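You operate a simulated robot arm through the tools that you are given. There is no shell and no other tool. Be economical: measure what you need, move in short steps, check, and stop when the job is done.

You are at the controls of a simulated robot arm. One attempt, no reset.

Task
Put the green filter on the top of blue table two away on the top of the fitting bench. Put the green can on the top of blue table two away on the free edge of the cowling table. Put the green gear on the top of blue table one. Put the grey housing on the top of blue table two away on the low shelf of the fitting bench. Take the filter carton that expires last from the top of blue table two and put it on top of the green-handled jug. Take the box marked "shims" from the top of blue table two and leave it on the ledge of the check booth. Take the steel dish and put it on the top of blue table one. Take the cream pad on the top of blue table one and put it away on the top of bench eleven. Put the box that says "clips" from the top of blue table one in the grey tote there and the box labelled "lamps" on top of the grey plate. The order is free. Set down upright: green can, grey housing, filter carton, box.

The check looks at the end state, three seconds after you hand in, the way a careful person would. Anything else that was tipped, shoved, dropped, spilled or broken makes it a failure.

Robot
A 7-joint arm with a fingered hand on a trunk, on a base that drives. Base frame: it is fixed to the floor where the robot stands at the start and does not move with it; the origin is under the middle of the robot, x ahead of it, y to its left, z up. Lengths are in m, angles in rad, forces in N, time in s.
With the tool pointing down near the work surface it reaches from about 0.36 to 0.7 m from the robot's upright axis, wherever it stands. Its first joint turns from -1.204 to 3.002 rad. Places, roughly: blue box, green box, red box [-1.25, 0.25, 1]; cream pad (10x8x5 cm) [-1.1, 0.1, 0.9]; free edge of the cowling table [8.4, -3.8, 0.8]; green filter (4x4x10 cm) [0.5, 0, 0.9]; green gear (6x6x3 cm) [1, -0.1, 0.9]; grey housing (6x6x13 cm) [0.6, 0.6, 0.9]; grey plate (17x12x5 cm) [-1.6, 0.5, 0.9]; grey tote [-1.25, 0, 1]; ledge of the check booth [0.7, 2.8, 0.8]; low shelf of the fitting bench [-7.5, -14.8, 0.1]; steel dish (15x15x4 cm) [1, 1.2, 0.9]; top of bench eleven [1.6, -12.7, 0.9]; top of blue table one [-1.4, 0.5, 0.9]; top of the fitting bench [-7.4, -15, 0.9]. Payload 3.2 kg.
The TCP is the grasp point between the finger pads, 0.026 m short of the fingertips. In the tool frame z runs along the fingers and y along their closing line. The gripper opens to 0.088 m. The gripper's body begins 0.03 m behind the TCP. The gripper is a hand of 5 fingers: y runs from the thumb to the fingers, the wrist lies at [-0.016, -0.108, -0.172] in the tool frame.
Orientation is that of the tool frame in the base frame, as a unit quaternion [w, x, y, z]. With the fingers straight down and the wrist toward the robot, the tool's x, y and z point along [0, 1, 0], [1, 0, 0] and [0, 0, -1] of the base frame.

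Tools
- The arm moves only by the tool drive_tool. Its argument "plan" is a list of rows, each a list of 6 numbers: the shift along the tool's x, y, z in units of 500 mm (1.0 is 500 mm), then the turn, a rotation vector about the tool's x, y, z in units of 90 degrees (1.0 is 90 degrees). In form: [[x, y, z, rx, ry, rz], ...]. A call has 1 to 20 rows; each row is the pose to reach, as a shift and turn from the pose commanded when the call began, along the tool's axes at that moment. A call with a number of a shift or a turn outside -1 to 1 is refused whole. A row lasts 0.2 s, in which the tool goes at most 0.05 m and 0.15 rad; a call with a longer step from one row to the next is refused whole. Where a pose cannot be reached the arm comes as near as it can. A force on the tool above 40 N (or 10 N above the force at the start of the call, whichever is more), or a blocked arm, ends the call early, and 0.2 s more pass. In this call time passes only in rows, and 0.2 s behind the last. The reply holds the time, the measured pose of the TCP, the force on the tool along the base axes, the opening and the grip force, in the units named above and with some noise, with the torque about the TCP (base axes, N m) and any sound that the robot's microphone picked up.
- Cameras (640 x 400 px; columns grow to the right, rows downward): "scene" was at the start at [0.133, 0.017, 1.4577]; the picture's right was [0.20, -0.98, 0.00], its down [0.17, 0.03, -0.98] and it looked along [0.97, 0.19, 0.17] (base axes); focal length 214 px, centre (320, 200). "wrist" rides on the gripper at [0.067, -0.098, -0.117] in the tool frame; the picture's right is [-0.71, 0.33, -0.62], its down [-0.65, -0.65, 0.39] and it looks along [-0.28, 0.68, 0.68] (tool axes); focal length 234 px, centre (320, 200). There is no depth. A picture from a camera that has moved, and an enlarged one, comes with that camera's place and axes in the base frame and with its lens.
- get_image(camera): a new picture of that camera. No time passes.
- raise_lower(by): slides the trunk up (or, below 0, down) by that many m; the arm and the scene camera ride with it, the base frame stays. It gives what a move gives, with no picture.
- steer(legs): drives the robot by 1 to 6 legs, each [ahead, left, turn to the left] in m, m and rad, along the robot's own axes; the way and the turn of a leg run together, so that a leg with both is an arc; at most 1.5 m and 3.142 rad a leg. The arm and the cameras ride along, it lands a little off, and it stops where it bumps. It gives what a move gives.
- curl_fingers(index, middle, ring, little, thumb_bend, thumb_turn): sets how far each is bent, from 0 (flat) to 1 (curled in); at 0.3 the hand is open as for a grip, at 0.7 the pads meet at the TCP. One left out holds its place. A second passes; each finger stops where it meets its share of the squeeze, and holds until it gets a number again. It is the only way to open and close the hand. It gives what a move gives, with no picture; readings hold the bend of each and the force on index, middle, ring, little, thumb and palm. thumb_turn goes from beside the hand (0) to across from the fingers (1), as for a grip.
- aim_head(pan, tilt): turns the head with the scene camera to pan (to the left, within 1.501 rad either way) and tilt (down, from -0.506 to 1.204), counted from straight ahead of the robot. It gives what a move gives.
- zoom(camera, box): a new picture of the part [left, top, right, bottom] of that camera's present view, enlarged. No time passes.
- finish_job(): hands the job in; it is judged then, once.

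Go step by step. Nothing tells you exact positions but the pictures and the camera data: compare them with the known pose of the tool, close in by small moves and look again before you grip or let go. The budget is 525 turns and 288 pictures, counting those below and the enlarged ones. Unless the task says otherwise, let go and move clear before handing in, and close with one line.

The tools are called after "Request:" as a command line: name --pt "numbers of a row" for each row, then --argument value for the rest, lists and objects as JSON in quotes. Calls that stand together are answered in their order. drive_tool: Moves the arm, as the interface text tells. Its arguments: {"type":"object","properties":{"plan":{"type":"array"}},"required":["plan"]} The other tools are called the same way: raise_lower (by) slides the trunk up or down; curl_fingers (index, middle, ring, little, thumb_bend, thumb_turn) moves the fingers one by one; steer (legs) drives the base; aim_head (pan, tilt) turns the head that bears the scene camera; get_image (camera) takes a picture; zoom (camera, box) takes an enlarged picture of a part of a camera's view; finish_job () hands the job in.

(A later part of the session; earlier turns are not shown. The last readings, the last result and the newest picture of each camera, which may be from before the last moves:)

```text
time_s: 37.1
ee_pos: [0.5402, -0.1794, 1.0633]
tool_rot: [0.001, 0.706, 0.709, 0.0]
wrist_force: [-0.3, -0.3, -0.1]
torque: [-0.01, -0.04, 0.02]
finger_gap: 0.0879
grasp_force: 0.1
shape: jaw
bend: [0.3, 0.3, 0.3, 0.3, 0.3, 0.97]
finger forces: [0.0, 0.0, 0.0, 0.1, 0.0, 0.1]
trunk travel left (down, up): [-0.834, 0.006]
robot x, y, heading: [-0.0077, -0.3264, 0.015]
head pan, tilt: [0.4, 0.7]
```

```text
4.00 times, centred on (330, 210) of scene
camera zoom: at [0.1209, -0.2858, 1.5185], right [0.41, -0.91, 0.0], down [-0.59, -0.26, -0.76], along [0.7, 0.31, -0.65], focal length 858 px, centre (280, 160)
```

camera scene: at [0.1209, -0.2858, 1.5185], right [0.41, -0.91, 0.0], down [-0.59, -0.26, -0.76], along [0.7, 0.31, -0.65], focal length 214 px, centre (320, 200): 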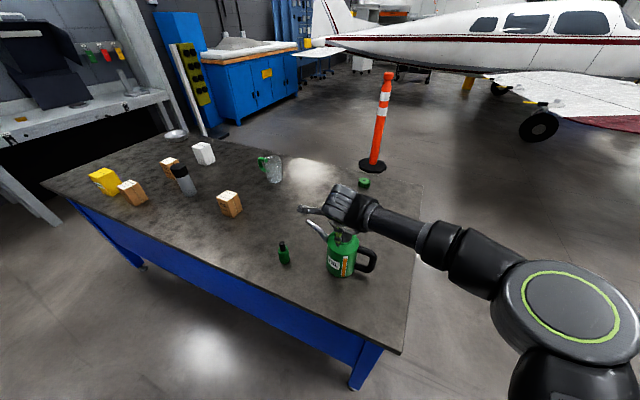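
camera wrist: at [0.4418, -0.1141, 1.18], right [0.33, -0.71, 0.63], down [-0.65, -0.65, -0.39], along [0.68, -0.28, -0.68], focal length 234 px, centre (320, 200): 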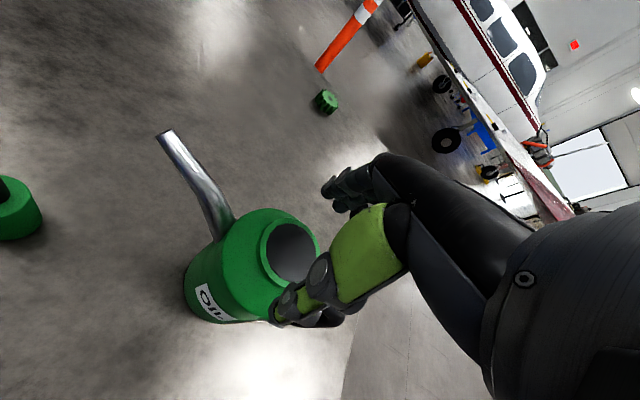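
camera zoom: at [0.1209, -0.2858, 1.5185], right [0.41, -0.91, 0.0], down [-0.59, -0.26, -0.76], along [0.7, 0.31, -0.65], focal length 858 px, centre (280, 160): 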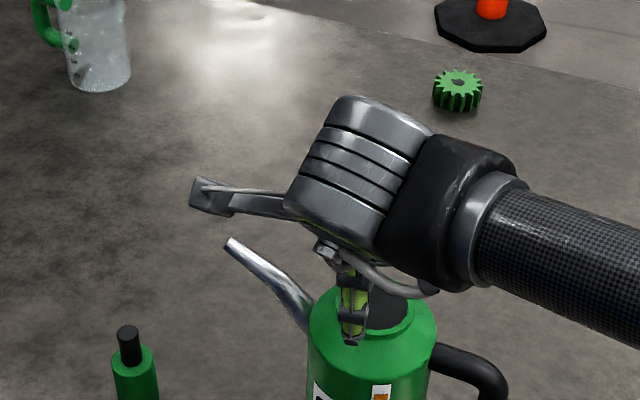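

The neck lies on the tool axis. Descending to TCP z ≈ 1.02.

Request:
drive_tool --pt "-0.002 -0.002 0.03 0 0 0" --pt "-0.002 -0.002 0.05 0 0 0" --pt "-0.002 -0.002 0.07 0 0 0" --pt "-0.002 -0.002 0.085 0 0 0"

Request:
zoom --camera "scene" --box '[290, 190, 386, 250]'

Request:
zoom --camera "wrist" --box '[200, 180, 420, 340]'

```text
time_s: 38.1
ee_pos: [0.5359, -0.1829, 1.0272]
tool_rot: [0.004, 0.706, 0.708, 0.008]
wrist_force: [0.4, 0.1, 29.3]
torque: [-0.26, -1.71, 0.02]
finger_gap: 0.088
grasp_force: 0.2
shape: jaw
bend: [0.29, 0.22, 0.29, 0.3, 0.3, 0.97]
finger forces: [2.9, 23.4, 2.5, 0.1, 0.0, 0.0]
trunk travel left (down, up): [-0.834, 0.006]
robot x, y, heading: [-0.0108, -0.321, 0.018]
head pan, tilt: [0.4, 0.7]
```

```text
6.67 times, centred on (338, 220) of scene
camera zoom: at [0.1133, -0.2894, 1.5198], right [0.41, -0.91, 0.0], down [-0.59, -0.26, -0.77], along [0.7, 0.31, -0.64], focal length 1430 px, centre (200, 67)
```

zoom: 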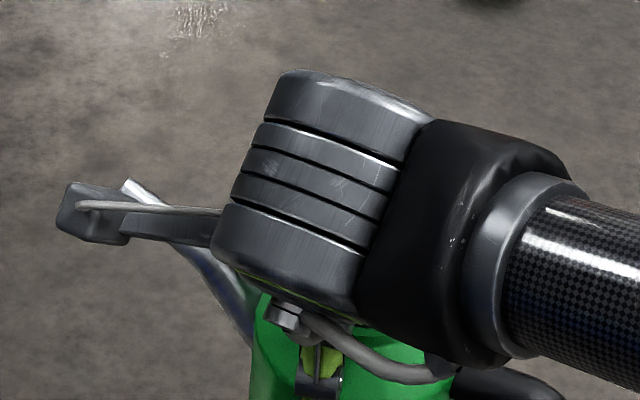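

```text
2.50 times, centred on (310, 260) of wrist
camera zoom: at [0.4355, -0.118, 1.1435], right [0.32, -0.71, 0.63], down [-0.65, -0.65, -0.4], along [0.69, -0.27, -0.67], focal length 585 px, centre (345, 50)
```

zoom: 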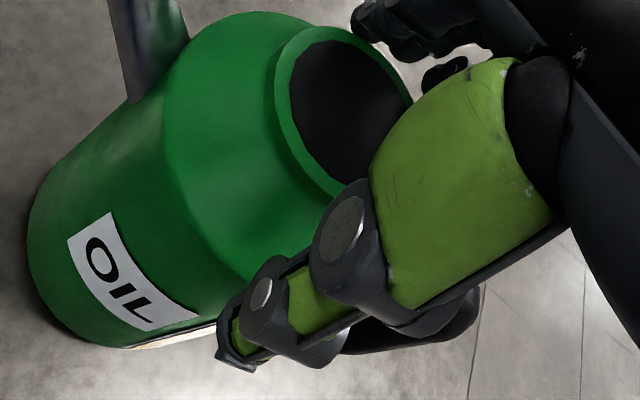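

The middle finger rests on the can's shoulder. Raising ~7 mm and closing on the neck ring.

Request:
drive_tool --pt "0 0 -0.014 0 0 0"

Request:
curl_fingers --index 0.45 --middle 0.45 --ring 0.45 --little 0.45 --thumb_bend 0.45

Request:
zoom --camera "wrist" --box '[200, 180, 420, 340]'

```text
time_s: 38.5
ee_pos: [0.5337, -0.1816, 1.0282]
tool_rot: [0.002, 0.706, 0.708, 0.003]
wrist_force: [1.2, -0.5, 21.3]
torque: [-0.2, -1.28, -0.04]
finger_gap: 0.088
grasp_force: 0.0
shape: jaw
bend: [0.29, 0.22, 0.29, 0.3, 0.3, 0.97]
finger forces: [1.7, 19.0, 1.4, 0.0, 0.0, 0.0]
trunk travel left (down, up): [-0.834, 0.006]
robot x, y, heading: [-0.0072, -0.3229, 0.014]
head pan, tilt: [0.4, 0.7]
```

```text
time_s: 39.5
ee_pos: [0.5342, -0.182, 1.0325]
tool_rot: [0.004, 0.705, 0.709, 0.005]
wrist_force: [0.8, -0.6, 28.2]
torque: [-0.29, -1.69, -0.02]
finger_gap: 0.0741
grasp_force: 18.0
shape: fingers
bend: [0.4, 0.28, 0.39, 0.45, 0.39, 0.96]
finger forces: [4.0, 22.5, 3.9, 0.0, 6.2, 0.1]
trunk travel left (down, up): [-0.834, 0.006]
robot x, y, heading: [-0.0102, -0.3222, 0.013]
head pan, tilt: [0.4, 0.7]
```

```text
2.50 times, centred on (310, 260) of wrist
camera zoom: at [0.4348, -0.1171, 1.1474], right [0.33, -0.71, 0.63], down [-0.65, -0.65, -0.4], along [0.69, -0.28, -0.67], focal length 585 px, centre (345, 50)
```

zoom: 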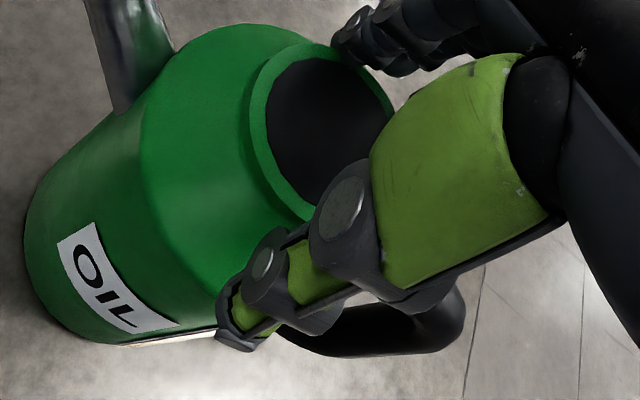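

Fingers still press on the shoulder. Raising another centimetre, then closing further.

Request:
drive_tool --pt "0 0 -0.02 0 0 0"

Request:
curl_fingers --index 0.55 --middle 0.55 --ring 0.55 --little 0.55 --thumb_bend 0.55

Request:
zoom --camera "wrist" --box '[200, 180, 420, 340]'

```text
time_s: 39.9
ee_pos: [0.5349, -0.1818, 1.0345]
tool_rot: [0.0, 0.706, 0.708, -0.002]
wrist_force: [0.4, -1.1, 7.4]
torque: [-0.09, -0.2, 0.01]
finger_gap: 0.0671
grasp_force: 4.6
shape: fingers
bend: [0.45, 0.33, 0.44, 0.45, 0.4, 0.97]
finger forces: [0.1, 5.8, 0.2, 0.1, 3.7, 0.1]
trunk travel left (down, up): [-0.834, 0.006]
robot x, y, heading: [-0.008, -0.3218, 0.023]
head pan, tilt: [0.4, 0.7]
```

```text
time_s: 40.9
ee_pos: [0.5356, -0.1813, 1.038]
tool_rot: [0.001, 0.706, 0.708, 0.001]
wrist_force: [-0.1, 0.0, 7.3]
torque: [-0.03, -0.08, -0.02]
finger_gap: 0.0382
grasp_force: 4.3
shape: fingers
bend: [0.55, 0.52, 0.55, 0.55, 0.54, 0.97]
finger forces: [0.1, 7.2, 0.1, 0.1, 1.6, 0.0]
trunk travel left (down, up): [-0.834, 0.006]
robot x, y, heading: [-0.0087, -0.3239, 0.023]
head pan, tilt: [0.4, 0.7]
```

```text
2.50 times, centred on (310, 260) of wrist
camera zoom: at [0.4381, -0.1159, 1.1546], right [0.33, -0.71, 0.62], down [-0.65, -0.65, -0.39], along [0.68, -0.28, -0.68], focal length 585 px, centre (345, 50)
```

zoom: 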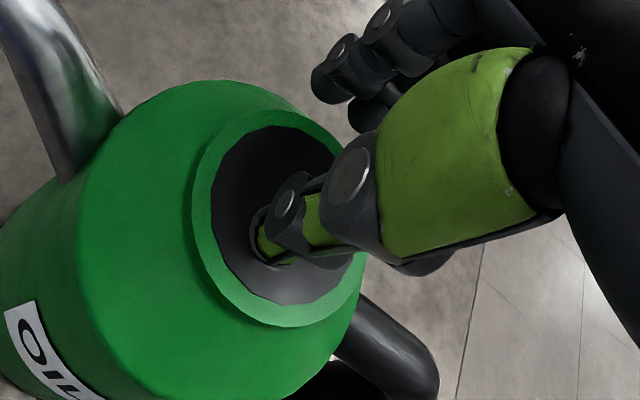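

The fingers slid up over the neck, so the neck can't hold. I'll open, rise and tuck away; then take the can by its vertical handle bar with a horizontal hand from the table's right end.

Request:
curl_fingers --index 0.3 --middle 0.3 --ring 0.3 --little 0.3 --thumb_bend 0.3

Request:
drive_tool --pt "0 0 -0.08 0 0 0" --pt "0 0 -0.17 0 0 0" --pt "0.04 -0.07 -0.2 0 0 -0.04" --pt "0.08 -0.15 -0.22 0 0 -0.08" --pt "0.12 -0.23 -0.23 0 0 -0.12" --pt "0.15 -0.31 -0.24 0 0 -0.16" --pt "0.19 -0.39 -0.25 0 0 -0.2" --pt "0.23 -0.47 -0.26 0 0 -0.24" --pt "0.27 -0.55 -0.27 0 0 -0.28" --pt "0.31 -0.63 -0.28 0 0 -0.32" --pt "0.35 -0.71 -0.29 0 0 -0.36" --pt "0.38 -0.78 -0.3 0 0 -0.4"

Request:
get_image --camera "scene"

```text
time_s: 41.9
ee_pos: [0.5359, -0.1822, 1.0382]
tool_rot: [0.001, 0.707, 0.708, 0.0]
wrist_force: [0.9, 0.2, 7.9]
torque: [0.01, 0.37, 0.01]
finger_gap: 0.0873
grasp_force: 3.7
shape: fingers
bend: [0.3, 0.3, 0.3, 0.3, 0.3, 0.97]
finger forces: [0.0, 0.0, 0.1, 0.1, 7.6, 0.0]
trunk travel left (down, up): [-0.834, 0.006]
robot x, y, heading: [-0.0038, -0.3259, 0.015]
head pan, tilt: [0.4, 0.7]
```

```text
time_s: 44.6
ee_pos: [0.1798, 0.0021, 1.1907]
tool_rot: [-0.134, 0.484, 0.864, -0.031]
wrist_force: [0.3, 0.7, 0.2]
torque: [-0.02, 0.0, -0.01]
finger_gap: 0.0874
grasp_force: 0.1
shape: fingers
bend: [0.3, 0.3, 0.3, 0.3, 0.3, 0.97]
finger forces: [0.0, 0.0, 0.1, 0.0, 0.0, 0.0]
trunk travel left (down, up): [-0.834, 0.006]
robot x, y, heading: [-0.0083, -0.3243, 0.018]
head pan, tilt: [0.4, 0.7]
stopped in row 12: the arm was blocked; the commanded pose is now the measured one
```

```text
248 pictures are left
camera scene: at [0.1201, -0.2878, 1.5186], right [0.4, -0.91, 0.0], down [-0.59, -0.26, -0.76], along [0.7, 0.31, -0.64], focal length 214 px, centre (320, 200)
```

scene: 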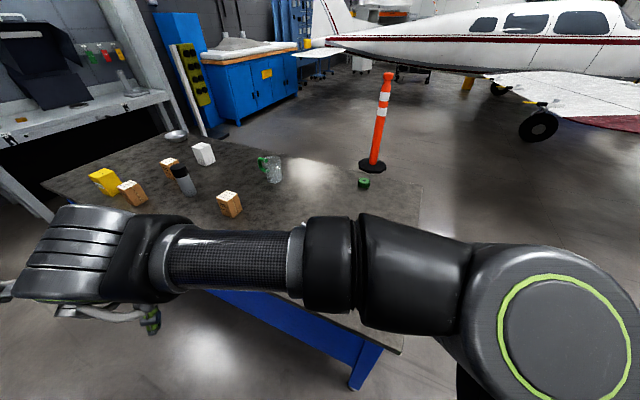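

Now drive around to the right end of the table, facing +y.

Request:
steer --legs '[[-0.3, 0, 0], [0, -0.65, 0], [0.86, 0, 0], [0, 0, 1.56]]'

Request:
aim_head --pan 0 --tilt 0.7

Request:
get_image --camera "scene"

```text
time_s: 57.9
ee_pos: [0.2483, -0.7853, 1.1916]
tool_rot: [-0.073, -0.269, 0.954, -0.114]
wrist_force: [0.5, -0.4, -0.1]
torque: [-0.01, 0.02, 0.01]
finger_gap: 0.0877
grasp_force: 0.1
shape: fingers
bend: [0.3, 0.3, 0.3, 0.3, 0.3, 0.97]
finger forces: [0.1, 0.1, 0.0, 0.1, 0.1, 0.0]
trunk travel left (down, up): [-0.834, 0.006]
robot x, y, heading: [0.5708, -0.9755, 1.589]
head pan, tilt: [0.4, 0.7]
```

```text
time_s: 58.8
ee_pos: [0.2479, -0.7846, 1.1938]
tool_rot: [-0.073, -0.269, 0.954, -0.114]
wrist_force: [0.0, -0.2, 0.0]
torque: [0.02, 0.02, -0.02]
finger_gap: 0.0875
grasp_force: 0.2
shape: fingers
bend: [0.3, 0.3, 0.3, 0.3, 0.3, 0.97]
finger forces: [0.0, 0.0, 0.0, 0.0, 0.1, 0.0]
trunk travel left (down, up): [-0.834, 0.006]
robot x, y, heading: [0.5735, -0.9741, 1.586]
head pan, tilt: [0.0, 0.7]
```

```text
247 pictures are left
camera scene: at [0.572, -0.8366, 1.5186], right [1.0, 0.02, 0.0], down [0.01, -0.64, -0.76], along [-0.01, 0.76, -0.64], focal length 214 px, centre (320, 200)
```

scene: 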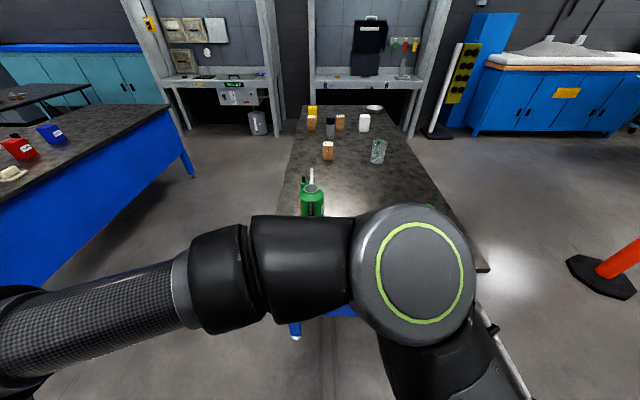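

View confirms the can is still upright. I'll bring the hand around to the front, tool down, as a first stage.

Request:
drive_tool --pt "-0.09 0.022 -0.01 -0.018 -0.012 0.043" --pt "-0.18 0.04 -0.025 -0.037 -0.024 0.087" --pt "-0.27 0.055 -0.04 -0.055 -0.035 0.13" --pt "-0.36 0.065 -0.055 -0.074 -0.047 0.174" --pt "-0.45 0.075 -0.07 -0.092 -0.059 0.217" --pt "-0.54 0.082 -0.085 -0.11 -0.07 0.261" --pt "-0.63 0.088 -0.1 -0.129 -0.082 0.304" --pt "-0.728 0.094 -0.12 -0.147 -0.094 0.348"

```text
time_s: 60.5
ee_pos: [0.5362, -0.5456, 1.1689]
tool_rot: [0.001, 0.0, 1.0, 0.001]
wrist_force: [0.1, 0.2, 0.8]
torque: [0.02, -0.05, 0.04]
finger_gap: 0.0879
grasp_force: 0.0
shape: fingers
bend: [0.3, 0.3, 0.3, 0.3, 0.3, 0.97]
finger forces: [0.0, 0.0, 0.0, 0.0, 0.0, 0.1]
trunk travel left (down, up): [-0.834, 0.006]
robot x, y, heading: [0.5684, -0.9712, 1.584]
head pan, tilt: [0.0, 0.7]
```

Now rotate the hand to horizontal (fingers forward, thumb left, camera up), moving slightly forward at height.

Request:
drive_tool --pt "0 0.018 0 -0.055 0.055 0.055" --pt "0 0.036 0 -0.11 0.11 0.11" --pt "0 0.054 0 -0.165 0.165 0.165" --pt "0 0.072 0 -0.22 0.22 0.22" --pt "0 0.09 0 -0.275 0.275 0.275" --pt "0 0.108 0 -0.33 0.33 0.33" --pt "0 0.126 0 -0.385 0.385 0.385" --pt "0 0.144 0 -0.44 0.44 0.44" --pt "0 0.162 0 -0.495 0.495 0.495" --pt "0 0.18 0 -0.55 0.55 0.55" --pt "0 0.198 0 -0.605 0.605 0.605" --pt "0 0.216 0 -0.66 0.66 0.66" --pt "0 0.234 0 -0.715 0.715 0.715" --pt "0 0.25 0 -0.77 0.77 0.77"

Request:
get_image --camera "scene"

Request:
get_image --camera "wrist"

```text
time_s: 63.5
ee_pos: [0.5339, -0.4239, 1.1699]
tool_rot: [-0.5, 0.5, 0.499, 0.501]
wrist_force: [0.3, 1.2, 0.3]
torque: [0.01, 0.01, 0.01]
finger_gap: 0.0876
grasp_force: 0.1
shape: fingers
bend: [0.3, 0.3, 0.3, 0.3, 0.3, 0.97]
finger forces: [0.0, 0.0, 0.1, 0.0, 0.1, 0.1]
trunk travel left (down, up): [-0.834, 0.006]
robot x, y, heading: [0.5718, -0.9705, 1.584]
head pan, tilt: [0.0, 0.7]
```

```text
246 pictures are left
camera scene: at [0.5713, -0.8357, 1.5185], right [1.0, 0.02, 0.0], down [0.01, -0.64, -0.76], along [-0.01, 0.76, -0.64], focal length 214 px, centre (320, 200)
```

scene: 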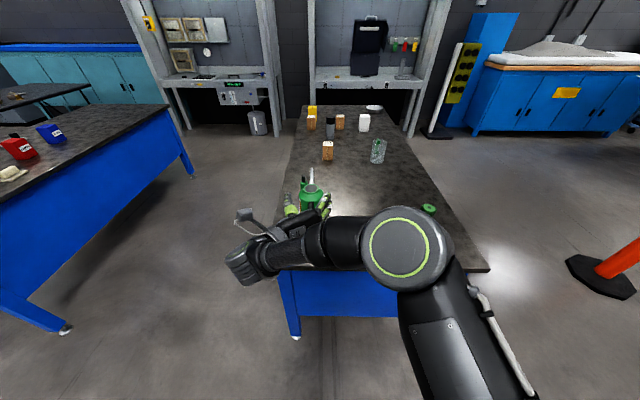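

```text
245 pictures are left
camera wrist: at [0.4369, -0.5422, 1.236], right [0.33, -0.62, -0.71], down [-0.65, 0.39, -0.65], along [0.68, 0.68, -0.28], focal length 234 px, centre (320, 200)
```

wrist: 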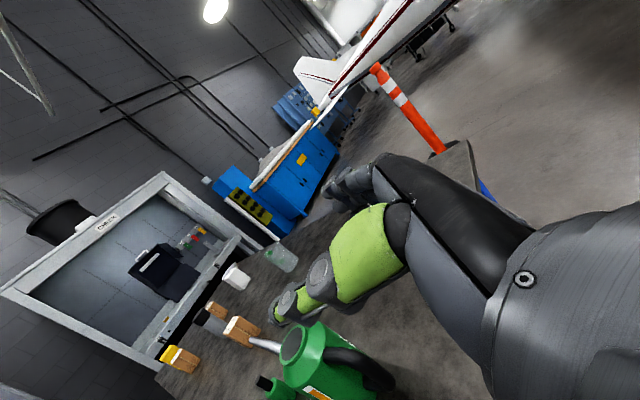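

The horizontal pose works. Lowering by trunk 0.15 m (hand still short of the handle), then re-measuring.

Request:
raise_lower --by -0.15

Request:
get_image --camera "wrist"

Request:
get_image --camera "scene"

Request:
zoom --camera "scene" --box '[240, 140, 400, 240]'

```text
time_s: 65.3
ee_pos: [0.5344, -0.4248, 1.0199]
tool_rot: [0.5, -0.5, -0.5, -0.5]
wrist_force: [0.0, 0.2, 0.1]
torque: [-0.01, 0.03, 0.02]
finger_gap: 0.0876
grasp_force: 0.0
shape: fingers
bend: [0.3, 0.3, 0.3, 0.3, 0.3, 0.97]
finger forces: [0.0, 0.0, 0.0, 0.1, 0.0, 0.0]
trunk travel left (down, up): [-0.684, 0.156]
robot x, y, heading: [0.5757, -0.9701, 1.584]
head pan, tilt: [0.0, 0.7]
```

```text
244 pictures are left
camera wrist: at [0.4376, -0.543, 1.0864], right [0.33, -0.62, -0.71], down [-0.65, 0.39, -0.65], along [0.68, 0.68, -0.28], focal length 234 px, centre (320, 200)
```

wrist: 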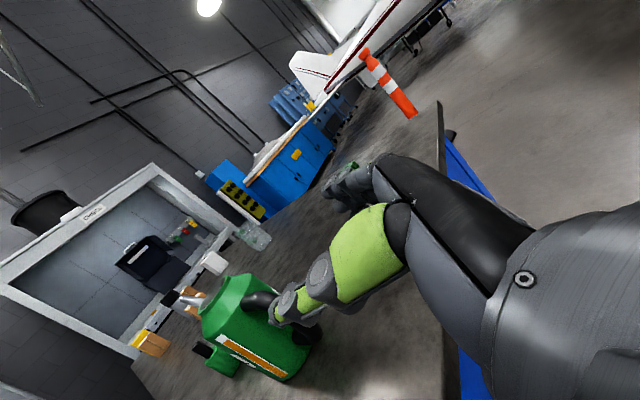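

```text
243 pictures are left
camera scene: at [0.5721, -0.8367, 1.3687], right [1.0, 0.02, 0.0], down [0.01, -0.64, -0.77], along [-0.01, 0.76, -0.64], focal length 214 px, centre (320, 200)
```

scene: 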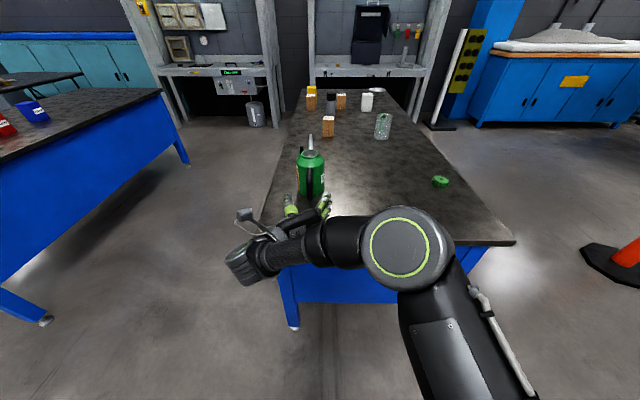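

```text
4.00 times, centred on (320, 190) of scene
camera zoom: at [0.5721, -0.8367, 1.3687], right [1.0, 0.02, 0.0], down [0.01, -0.64, -0.77], along [-0.01, 0.76, -0.64], focal length 858 px, centre (320, 240)
```

zoom: 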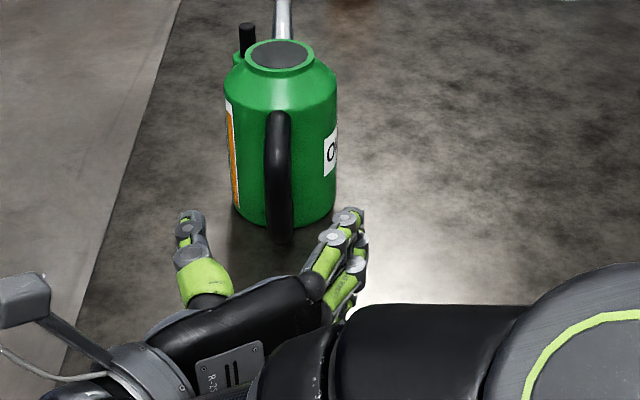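

Handle bar is at about x 0.530, y -0.28, z centre 0.944. Lowering another 7.5 cm then checking before advancing.

Request:
raise_lower --by -0.075

Request:
drive_tool --pt "0 -0.008 0.06 0 0 0" --pt "0 -0.008 0.12 0 0 0" --pt "0 -0.008 0.16 0 0 0"

Request:
zoom --camera "scene" --box '[240, 110, 400, 210]'

Request:
get_image --camera "wrist"

```text
time_s: 66.4
ee_pos: [0.5352, -0.425, 0.9452]
tool_rot: [-0.5, 0.501, 0.5, 0.5]
wrist_force: [0.0, 1.0, -0.8]
torque: [-0.01, -0.01, 0.01]
finger_gap: 0.0876
grasp_force: 0.2
shape: fingers
bend: [0.3, 0.3, 0.3, 0.3, 0.3, 0.97]
finger forces: [0.1, 0.1, 0.0, 0.1, 0.0, 0.0]
trunk travel left (down, up): [-0.609, 0.231]
robot x, y, heading: [0.5742, -0.97, 1.589]
head pan, tilt: [0.0, 0.7]
```

```text
time_s: 67.2
ee_pos: [0.5312, -0.3424, 0.9451]
tool_rot: [-0.5, 0.5, 0.5, 0.5]
wrist_force: [-0.8, 0.3, -1.2]
torque: [0.02, -0.02, -0.01]
finger_gap: 0.0878
grasp_force: 0.0
shape: fingers
bend: [0.3, 0.3, 0.3, 0.3, 0.3, 0.97]
finger forces: [0.0, 0.0, 0.0, 0.1, 0.1, 0.1]
trunk travel left (down, up): [-0.609, 0.231]
robot x, y, heading: [0.5716, -0.9703, 1.59]
head pan, tilt: [0.0, 0.7]
```

```text
4.00 times, centred on (320, 160) of scene
camera zoom: at [0.572, -0.8362, 1.2936], right [1.0, 0.02, 0.0], down [0.01, -0.64, -0.76], along [-0.01, 0.76, -0.64], focal length 858 px, centre (320, 360)
```

zoom: 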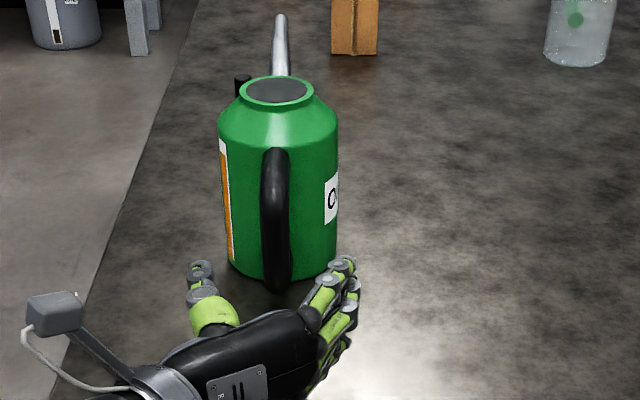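

```text
240 pictures are left
camera wrist: at [0.434, -0.4616, 1.0115], right [0.33, -0.62, -0.71], down [-0.65, 0.39, -0.65], along [0.68, 0.68, -0.28], focal length 234 px, centre (320, 200)
```

wrist: 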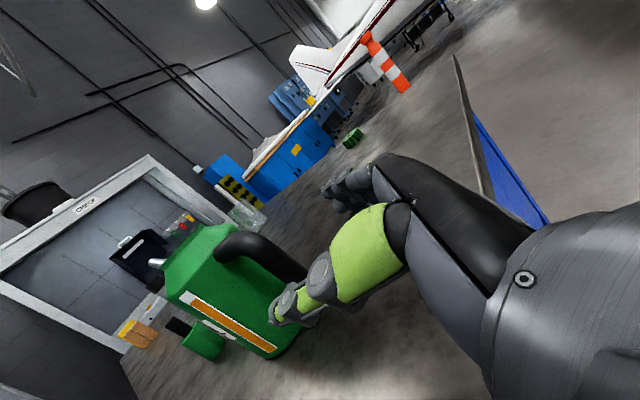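

Alignment looks right: the bar lies between thumb and fingers. Advancing.

Request:
drive_tool --pt "0 0 0.05 0 0 0" --pt "0 0 0.09 0 0 0" --pt "0 0 0.12 0 0 0" --pt "0 0 0.135 0 0 0"

Request:
zoom --camera "scene" --box '[240, 110, 400, 210]'

Request:
zoom --camera "wrist" --box '[180, 150, 420, 350]'

```text
time_s: 68.2
ee_pos: [0.5298, -0.2749, 0.9456]
tool_rot: [0.5, -0.5, -0.5, -0.499]
wrist_force: [0.7, 1.1, 0.1]
torque: [-0.03, 0.0, -0.02]
finger_gap: 0.0878
grasp_force: 0.2
shape: fingers
bend: [0.3, 0.3, 0.3, 0.3, 0.3, 0.97]
finger forces: [0.1, 0.0, 0.1, 0.1, 0.0, 0.1]
trunk travel left (down, up): [-0.609, 0.231]
robot x, y, heading: [0.5716, -0.9719, 1.589]
head pan, tilt: [0.0, 0.7]
```

```text
4.00 times, centred on (320, 160) of scene
camera zoom: at [0.572, -0.8365, 1.2936], right [1.0, 0.02, 0.0], down [0.01, -0.64, -0.76], along [-0.01, 0.76, -0.64], focal length 858 px, centre (320, 360)
```

zoom: 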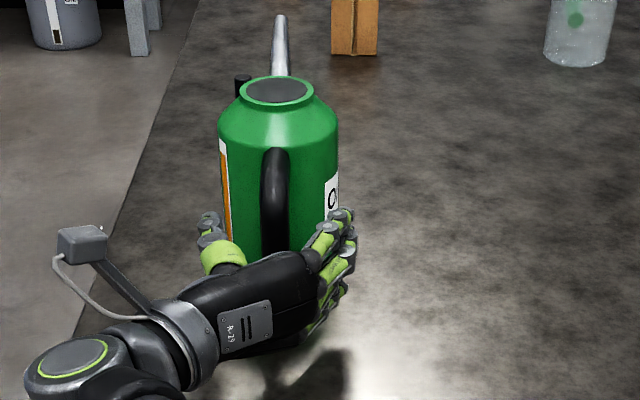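

```text
2.00 times, centred on (300, 250) of wrist
camera zoom: at [0.4332, -0.3938, 1.0117], right [0.33, -0.62, -0.71], down [-0.65, 0.39, -0.65], along [0.68, 0.68, -0.28], focal length 468 px, centre (360, 100)
```

zoom: 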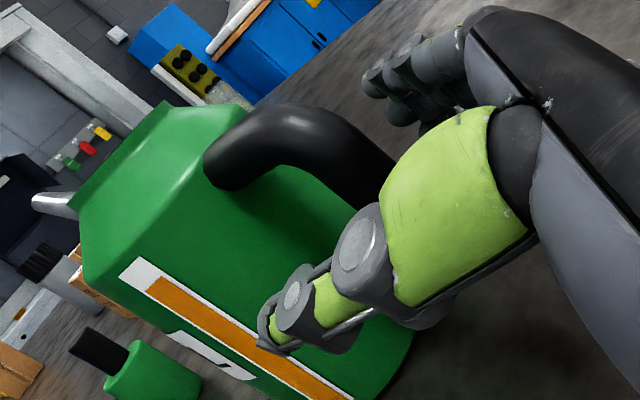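

Closing on the handle bar.

Request:
curl_fingers --index 0.8 --middle 0.8 --ring 0.8 --little 0.8 --thumb_bend 0.8

Request:
zoom --camera "wrist" --box '[180, 150, 420, 350]'

Request:
zoom --camera "scene" --box '[240, 110, 400, 210]'

```text
time_s: 69.2
ee_pos: [0.5303, -0.2774, 0.9458]
tool_rot: [0.501, -0.499, -0.5, -0.5]
wrist_force: [-0.5, -0.5, 1.9]
torque: [0.07, -0.08, -0.06]
finger_gap: 0.0
grasp_force: 10.7
shape: fingers
bend: [0.79, 0.8, 0.79, 0.8, 0.66, 0.94]
finger forces: [3.7, 1.6, 3.5, 3.2, 9.4, 0.0]
trunk travel left (down, up): [-0.609, 0.231]
robot x, y, heading: [0.5728, -0.9696, 1.586]
head pan, tilt: [0.0, 0.7]
```

```text
2.00 times, centred on (300, 250) of wrist
camera zoom: at [0.4337, -0.3944, 1.012], right [0.33, -0.62, -0.71], down [-0.65, 0.39, -0.65], along [0.68, 0.68, -0.28], focal length 468 px, centre (360, 100)
```

zoom: 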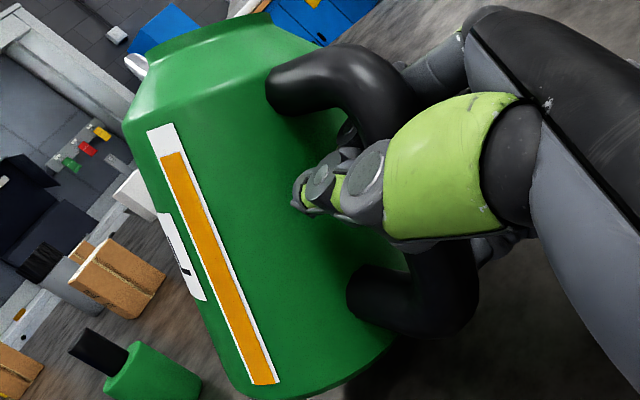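

```text
4.00 times, centred on (320, 160) of scene
camera zoom: at [0.5724, -0.8371, 1.2937], right [1.0, 0.02, 0.0], down [0.01, -0.64, -0.77], along [-0.01, 0.77, -0.64], focal length 858 px, centre (320, 360)
```

zoom: 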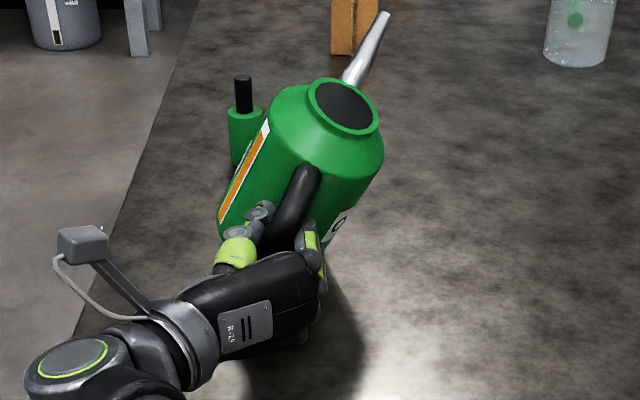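

The can tilted sideways as the fingers wrapped the bar. I'll lift slightly to see how it hangs before correcting the roll with the wrist.

Request:
drive_tool --pt "0.02 0 0 0 0 0" --pt "0.04 0 0 0 0 0" --pt "0.08 0 0 0 0 0"

Request:
zoom --camera "scene" --box '[240, 100, 400, 200]'

```text
time_s: 70.0
ee_pos: [0.5304, -0.2762, 0.9837]
tool_rot: [-0.5, 0.5, 0.499, 0.501]
wrist_force: [-0.1, -0.7, -0.2]
torque: [0.0, 0.01, 0.0]
finger_gap: 0.0003
grasp_force: 0.9
shape: fingers
bend: [0.79, 0.8, 0.8, 0.8, 0.67, 0.95]
finger forces: [0.5, 0.0, 0.1, 0.1, 0.5, 0.0]
trunk travel left (down, up): [-0.609, 0.231]
robot x, y, heading: [0.5778, -0.9707, 1.584]
head pan, tilt: [0.0, 0.7]
```

```text
4.00 times, centred on (320, 150) of scene
camera zoom: at [0.5722, -0.8368, 1.2936], right [1.0, 0.02, 0.0], down [0.01, -0.64, -0.77], along [-0.01, 0.76, -0.64], focal length 858 px, centre (320, 400)
```

zoom: 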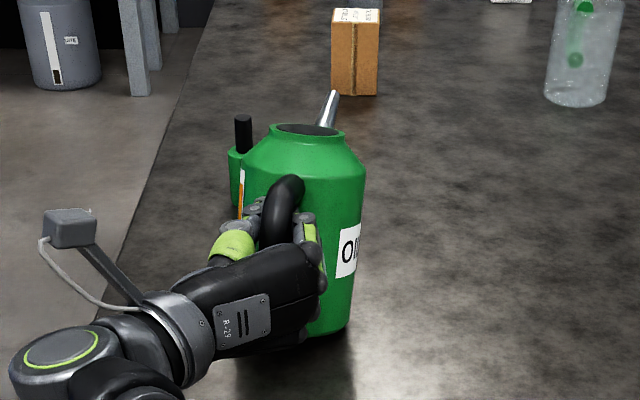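

The can is standing upright on the table again, caged loosely by my fingers. I'll go back to handle mid-height and see the state from the wrist.

Request:
drive_tool --pt "-0.03 0 0 0 0 0" --pt "-0.065 0 0 0 0 0"

Request:
zoom --camera "wrist" --box '[180, 100, 480, 350]'

Request:
zoom --camera "scene" --box '[240, 100, 400, 200]'

```text
time_s: 70.6
ee_pos: [0.5297, -0.2778, 0.9544]
tool_rot: [-0.5, 0.499, 0.5, 0.501]
wrist_force: [-1.2, 0.5, 1.5]
torque: [0.16, -0.08, 0.02]
finger_gap: 0.0
grasp_force: 1.9
shape: fingers
bend: [0.79, 0.8, 0.8, 0.8, 0.67, 0.94]
finger forces: [0.1, 0.0, 0.0, 2.3, 1.8, 0.1]
trunk travel left (down, up): [-0.609, 0.231]
robot x, y, heading: [0.5751, -0.9706, 1.587]
head pan, tilt: [0.0, 0.7]
```

```text
1.60 times, centred on (330, 225) of wrist
camera zoom: at [0.4331, -0.3956, 1.0202], right [0.33, -0.62, -0.71], down [-0.65, 0.39, -0.65], along [0.68, 0.68, -0.28], focal length 375 px, centre (304, 160)
```

zoom: 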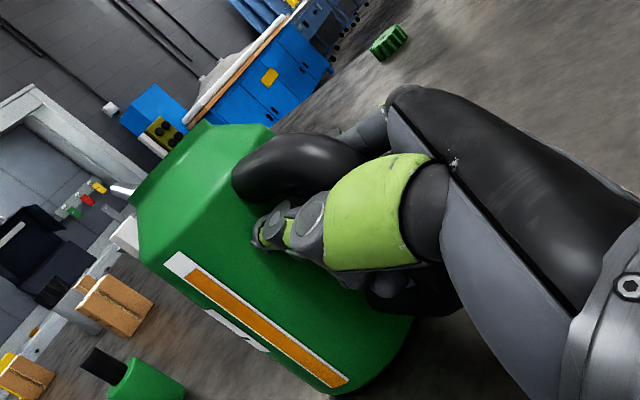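

```text
4.00 times, centred on (320, 150) of scene
camera zoom: at [0.5718, -0.8371, 1.2937], right [1.0, 0.02, 0.0], down [0.01, -0.64, -0.77], along [-0.01, 0.77, -0.64], focal length 858 px, centre (320, 400)
```

zoom: 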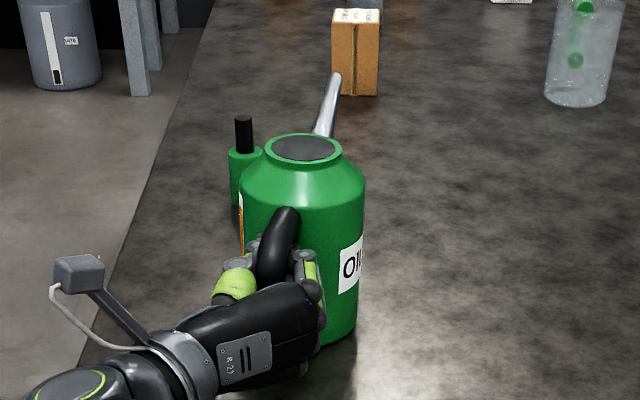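

Comparing views, the can did lift about 2 cm and hung upright – it is very light. I'll tighten the cage a little more to firm up the hold.

Request:
curl_fingers --index 0.9 --middle 0.9 --ring 0.9 --little 0.9 --thumb_bend 0.8

Request:
drive_tool --pt "0.04 0 0 0 0 0" --pt "0.08 0 0 0 0 0" --pt "0.12 0 0 0 0 0" --pt "0.16 0 0 0 0 0"

Request:
zoom --camera "scene" --box '[220, 80, 412, 200]'

Request:
get_image --camera "wrist"

```text
time_s: 71.6
ee_pos: [0.5297, -0.2771, 0.955]
tool_rot: [0.501, -0.499, -0.5, -0.5]
wrist_force: [-2.2, 1.3, 4.4]
torque: [0.68, -0.22, 0.23]
finger_gap: 0.0
grasp_force: 22.2
shape: fingers
bend: [0.82, 0.9, 0.9, 0.89, 0.67, 0.95]
finger forces: [0.0, 0.5, 0.1, 19.1, 24.9, 0.0]
trunk travel left (down, up): [-0.609, 0.231]
robot x, y, heading: [0.5713, -0.9724, 1.588]
head pan, tilt: [0.0, 0.7]
```

```text
time_s: 72.6
ee_pos: [0.5338, -0.278, 1.0346]
tool_rot: [-0.499, 0.5, 0.5, 0.501]
wrist_force: [0.9, -0.8, -1.9]
torque: [-0.17, 0.01, 0.01]
finger_gap: 0.0
grasp_force: 2.5
shape: fingers
bend: [0.82, 0.9, 0.9, 0.9, 0.67, 0.96]
finger forces: [3.0, 0.1, 0.0, 1.0, 0.7, 0.9]
trunk travel left (down, up): [-0.609, 0.231]
robot x, y, heading: [0.5766, -0.9743, 1.586]
head pan, tilt: [0.0, 0.7]
```

```text
3.33 times, centred on (316, 140) of scene
camera zoom: at [0.5721, -0.8365, 1.2936], right [1.0, 0.02, 0.0], down [0.01, -0.64, -0.76], along [-0.01, 0.76, -0.64], focal length 715 px, centre (333, 400)
```

zoom: 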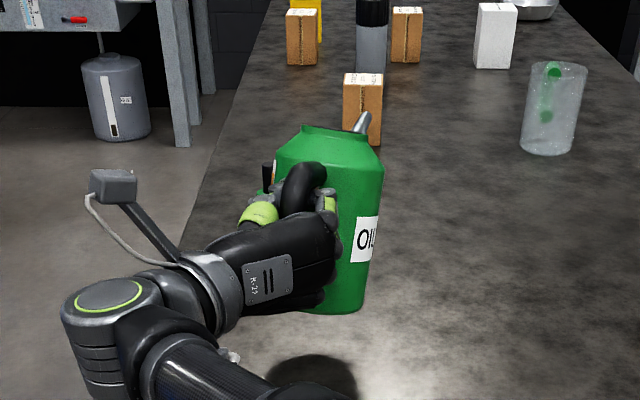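

```text
231 pictures are left
camera wrist: at [0.4361, -0.3964, 1.1006], right [0.33, -0.62, -0.71], down [-0.65, 0.39, -0.65], along [0.68, 0.68, -0.28], focal length 234 px, centre (320, 200)
```

wrist: 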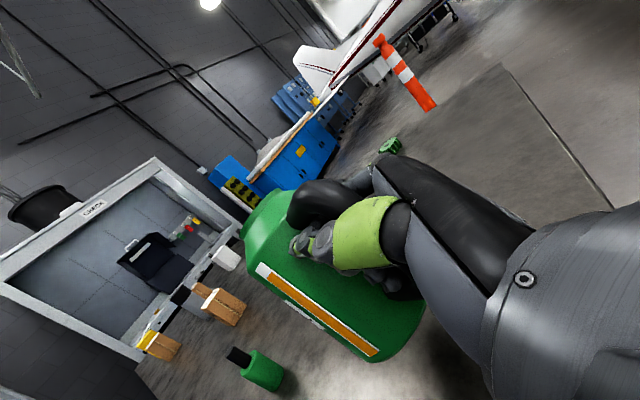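

The can is lifted and caged securely, leaning only a little. Backing away from the table and turning toward +x to survey the way to the cowling table.

Request:
steer --legs '[[-0.6, 0, 0], [0, 0, -1.0], [0, 0, -1.0]]'

Request:
aim_head --pan 0 --tilt 0.2

Request:
get_image --camera "scene"

```text
time_s: 80.9
ee_pos: [1.2449, -1.777, 1.0334]
tool_rot: [0.133, 0.694, -0.134, 0.694]
wrist_force: [-0.9, 0.7, -3.6]
torque: [0.06, 0.07, 0.02]
finger_gap: 0.0001
grasp_force: 2.4
shape: fingers
bend: [0.82, 0.9, 0.9, 0.9, 0.67, 0.96]
finger forces: [2.9, 0.0, 0.0, 0.9, 0.7, 0.4]
trunk travel left (down, up): [-0.609, 0.231]
robot x, y, heading: [0.5849, -1.556, -0.365]
head pan, tilt: [0.0, 0.7]
```

```text
time_s: 81.9
ee_pos: [1.2445, -1.7767, 1.0336]
tool_rot: [0.133, 0.694, -0.134, 0.695]
wrist_force: [0.4, 0.4, -3.2]
torque: [0.03, 0.06, -0.02]
finger_gap: 0.0
grasp_force: 2.5
shape: fingers
bend: [0.82, 0.9, 0.9, 0.9, 0.67, 0.96]
finger forces: [2.8, 0.0, 0.1, 0.9, 0.5, 0.5]
trunk travel left (down, up): [-0.609, 0.231]
robot x, y, heading: [0.5828, -1.5539, -0.362]
head pan, tilt: [0.0, 0.201]
```

```text
230 pictures are left
camera scene: at [0.7199, -1.608, 1.3389], right [-0.36, -0.93, 0.0], down [-0.19, 0.07, -0.98], along [0.92, -0.35, -0.2], focal length 214 px, centre (320, 200)
```

scene: 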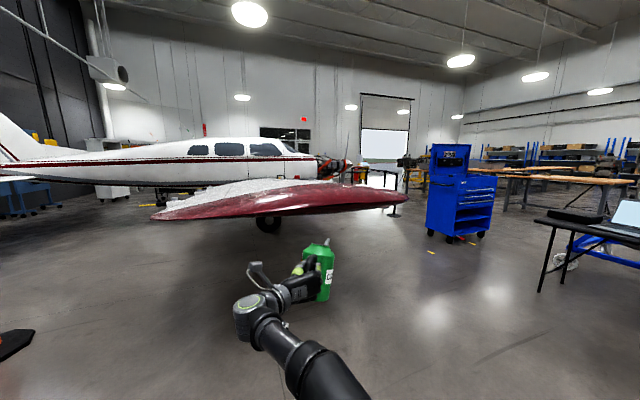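

The cowling table should appear near the aircraft nose behind the wing. Zooming there.

Request:
zoom --camera "scene" --box '[260, 130, 460, 255]'

```text
3.20 times, centred on (360, 192) of scene
camera zoom: at [0.7199, -1.608, 1.3389], right [-0.36, -0.93, 0.0], down [-0.19, 0.07, -0.98], along [0.92, -0.35, -0.2], focal length 686 px, centre (192, 224)
```

zoom: 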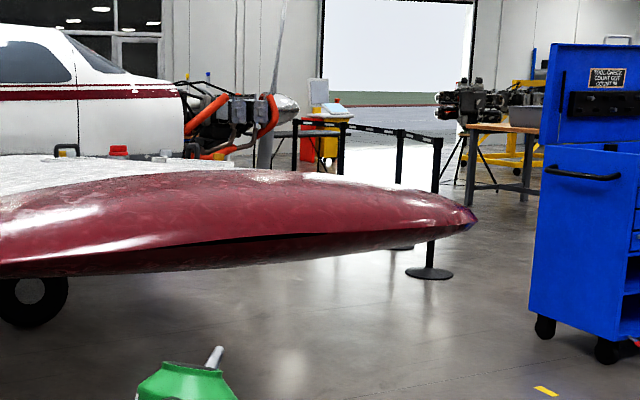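

Wing tip is about (1.9, -2.7), a belt cordon runs around y ≈ -5. I'll go round the wing tip at y ≈ -3.6 and look east.

Request:
steer --legs '[[0, 0, -0.96], [1.5, 0, 0], [0.6, 0, 0], [0, 0, 1.3]]'

Request:
get_image --camera "scene"

```text
time_s: 97.9
ee_pos: [1.8012, -3.5808, 1.0336]
tool_rot: [0.016, 0.707, -0.015, 0.707]
wrist_force: [-0.3, -0.5, -3.1]
torque: [0.07, 0.12, -0.03]
finger_gap: 0.0002
grasp_force: 1.7
shape: fingers
bend: [0.82, 0.9, 0.9, 0.9, 0.67, 0.96]
finger forces: [1.5, 0.0, 0.0, 0.7, 0.5, 0.6]
trunk travel left (down, up): [-0.609, 0.231]
robot x, y, heading: [1.1107, -3.5877, -0.028]
head pan, tilt: [0.0, 0.201]
```

```text
228 pictures are left
camera scene: at [1.2507, -3.5939, 1.3389], right [-0.03, -1.0, 0.0], down [-0.2, 0.01, -0.98], along [0.98, -0.03, -0.2], focal length 214 px, centre (320, 200)
```

scene: 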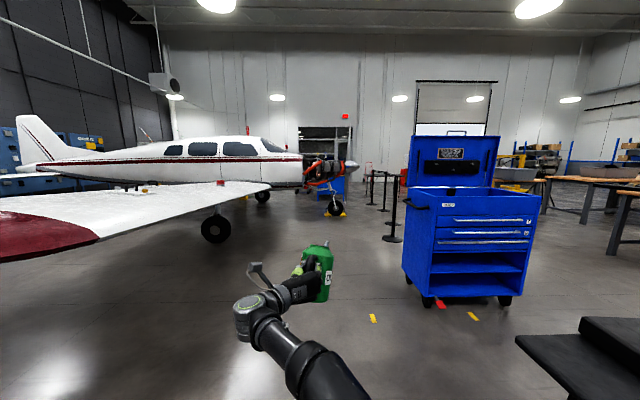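

Request:
zoom --camera "scene" --box '[260, 130, 420, 230]'

```text
4.00 times, centred on (340, 180) of scene
camera zoom: at [1.2507, -3.5939, 1.3389], right [-0.03, -1.0, 0.0], down [-0.2, 0.01, -0.98], along [0.98, -0.03, -0.2], focal length 858 px, centre (240, 280)
```

zoom: 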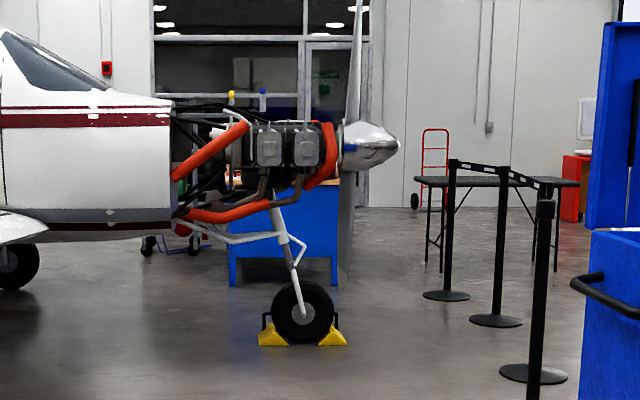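

The blue bench behind the engine at x ≈ 7.6+, y ≈ -4 seems to be the cowling table. The gap between spinner and stanchions is narrow, so I'll route outside: between the blue cabinet and the first stanchion, then look.

Request:
steer --legs '[[1.5, -0.2, 0], [1.5, -0.1, 0], [0, 0, -1.35]]'

Request:
get_image --camera "scene"

Request:
aim_head --pan 1.2 --tilt 0.2

Request:
get_image --camera "scene"

```text
refused: leg 1 is longer than a leg can be; nothing moved
```

```text
226 pictures are left
camera scene: at [1.2507, -3.5939, 1.3389], right [-0.03, -1.0, 0.0], down [-0.2, 0.01, -0.98], along [0.98, -0.03, -0.2], focal length 214 px, centre (320, 200)
```

scene: 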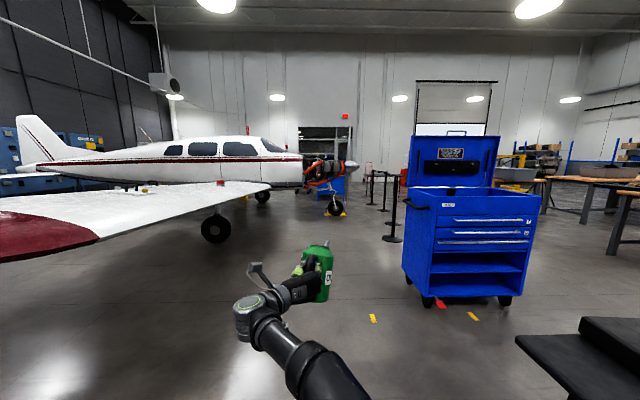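

```text
time_s: 99.3
ee_pos: [1.8016, -3.5805, 1.0335]
tool_rot: [0.015, 0.707, -0.016, 0.707]
wrist_force: [0.5, -0.2, -2.2]
torque: [0.07, 0.09, 0.05]
finger_gap: 0.0001
grasp_force: 1.3
shape: fingers
bend: [0.82, 0.9, 0.9, 0.9, 0.67, 0.96]
finger forces: [1.5, 0.0, 0.1, 0.8, 0.5, 0.6]
trunk travel left (down, up): [-0.609, 0.231]
robot x, y, heading: [1.1069, -3.5892, -0.031]
head pan, tilt: [1.201, 0.201]
```

```text
225 pictures are left
camera scene: at [1.1937, -3.5056, 1.339], right [0.92, -0.39, 0.0], down [-0.08, -0.18, -0.98], along [0.38, 0.9, -0.2], focal length 214 px, centre (320, 200)
```

scene: 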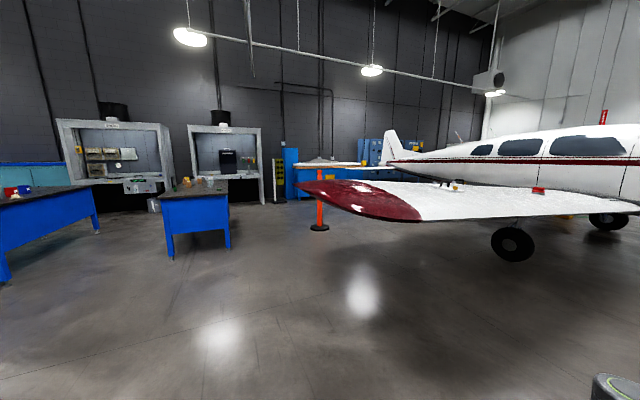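

Wing's leading edge is over a metre to my left; path east is clear.

Request:
steer --legs '[[1.48, -0.15, 0], [1.48, -0.1, 0], [0, 0, -1.35]]'

Request:
aim_head --pan 0 --tilt 0.3

Request:
get_image --camera "scene"

Request:
aim_head --pan 1.2 --tilt 0.3

Request:
get_image --camera "scene"

```text
time_s: 117.0
ee_pos: [4.2622, -4.5717, 1.0331]
tool_rot: [0.445, 0.549, -0.445, 0.55]
wrist_force: [-0.1, -0.5, -2.1]
torque: [0.11, 0.03, 0.01]
finger_gap: 0.0
grasp_force: 1.9
shape: fingers
bend: [0.82, 0.89, 0.9, 0.9, 0.67, 0.96]
finger forces: [0.6, 2.1, 0.0, 0.1, 0.1, 1.6]
trunk travel left (down, up): [-0.609, 0.231]
robot x, y, heading: [4.0799, -3.9016, -1.343]
head pan, tilt: [1.201, 0.201]
```

```text
time_s: 118.5
ee_pos: [4.2619, -4.5717, 1.0323]
tool_rot: [0.445, 0.549, -0.445, 0.549]
wrist_force: [0.6, -0.2, -2.6]
torque: [0.1, -0.02, 0.0]
finger_gap: 0.0004
grasp_force: 2.2
shape: fingers
bend: [0.82, 0.89, 0.9, 0.9, 0.67, 0.96]
finger forces: [0.6, 2.1, 0.0, 0.1, 0.0, 1.6]
trunk travel left (down, up): [-0.609, 0.231]
robot x, y, heading: [4.0823, -3.9035, -1.342]
head pan, tilt: [0.0, 0.3]
```

```text
224 pictures are left
camera scene: at [4.1114, -4.0418, 1.3297], right [-0.97, -0.22, 0.0], down [-0.07, 0.29, -0.96], along [0.21, -0.93, -0.3], focal length 214 px, centre (320, 200)
```

scene: 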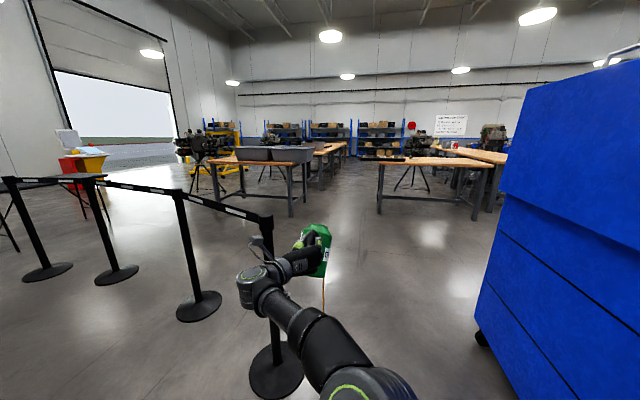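

```text
time_s: 119.8
ee_pos: [4.2609, -4.5718, 1.034]
tool_rot: [0.445, 0.549, -0.446, 0.55]
wrist_force: [-0.3, -0.4, -2.7]
torque: [0.08, 0.04, 0.01]
finger_gap: 0.0001
grasp_force: 2.2
shape: fingers
bend: [0.82, 0.89, 0.9, 0.9, 0.67, 0.96]
finger forces: [0.6, 2.0, 0.0, 0.1, 0.1, 1.5]
trunk travel left (down, up): [-0.609, 0.231]
robot x, y, heading: [4.0796, -3.9019, -1.343]
head pan, tilt: [1.201, 0.3]
```

```text
223 pictures are left
camera scene: at [4.1829, -3.9644, 1.3297], right [-0.15, -0.99, 0.0], down [-0.29, 0.04, -0.96], along [0.95, -0.14, -0.3], focal length 214 px, centre (320, 200)
```

scene: 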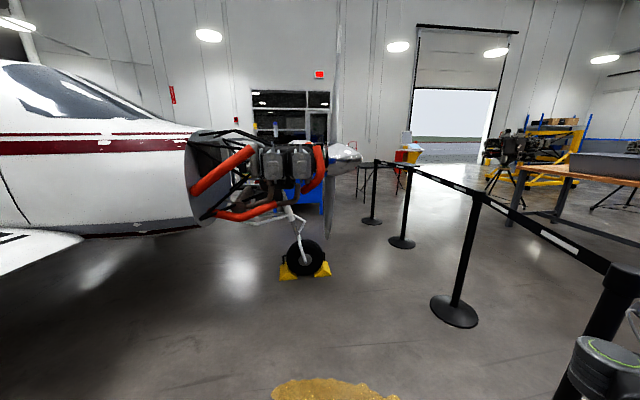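

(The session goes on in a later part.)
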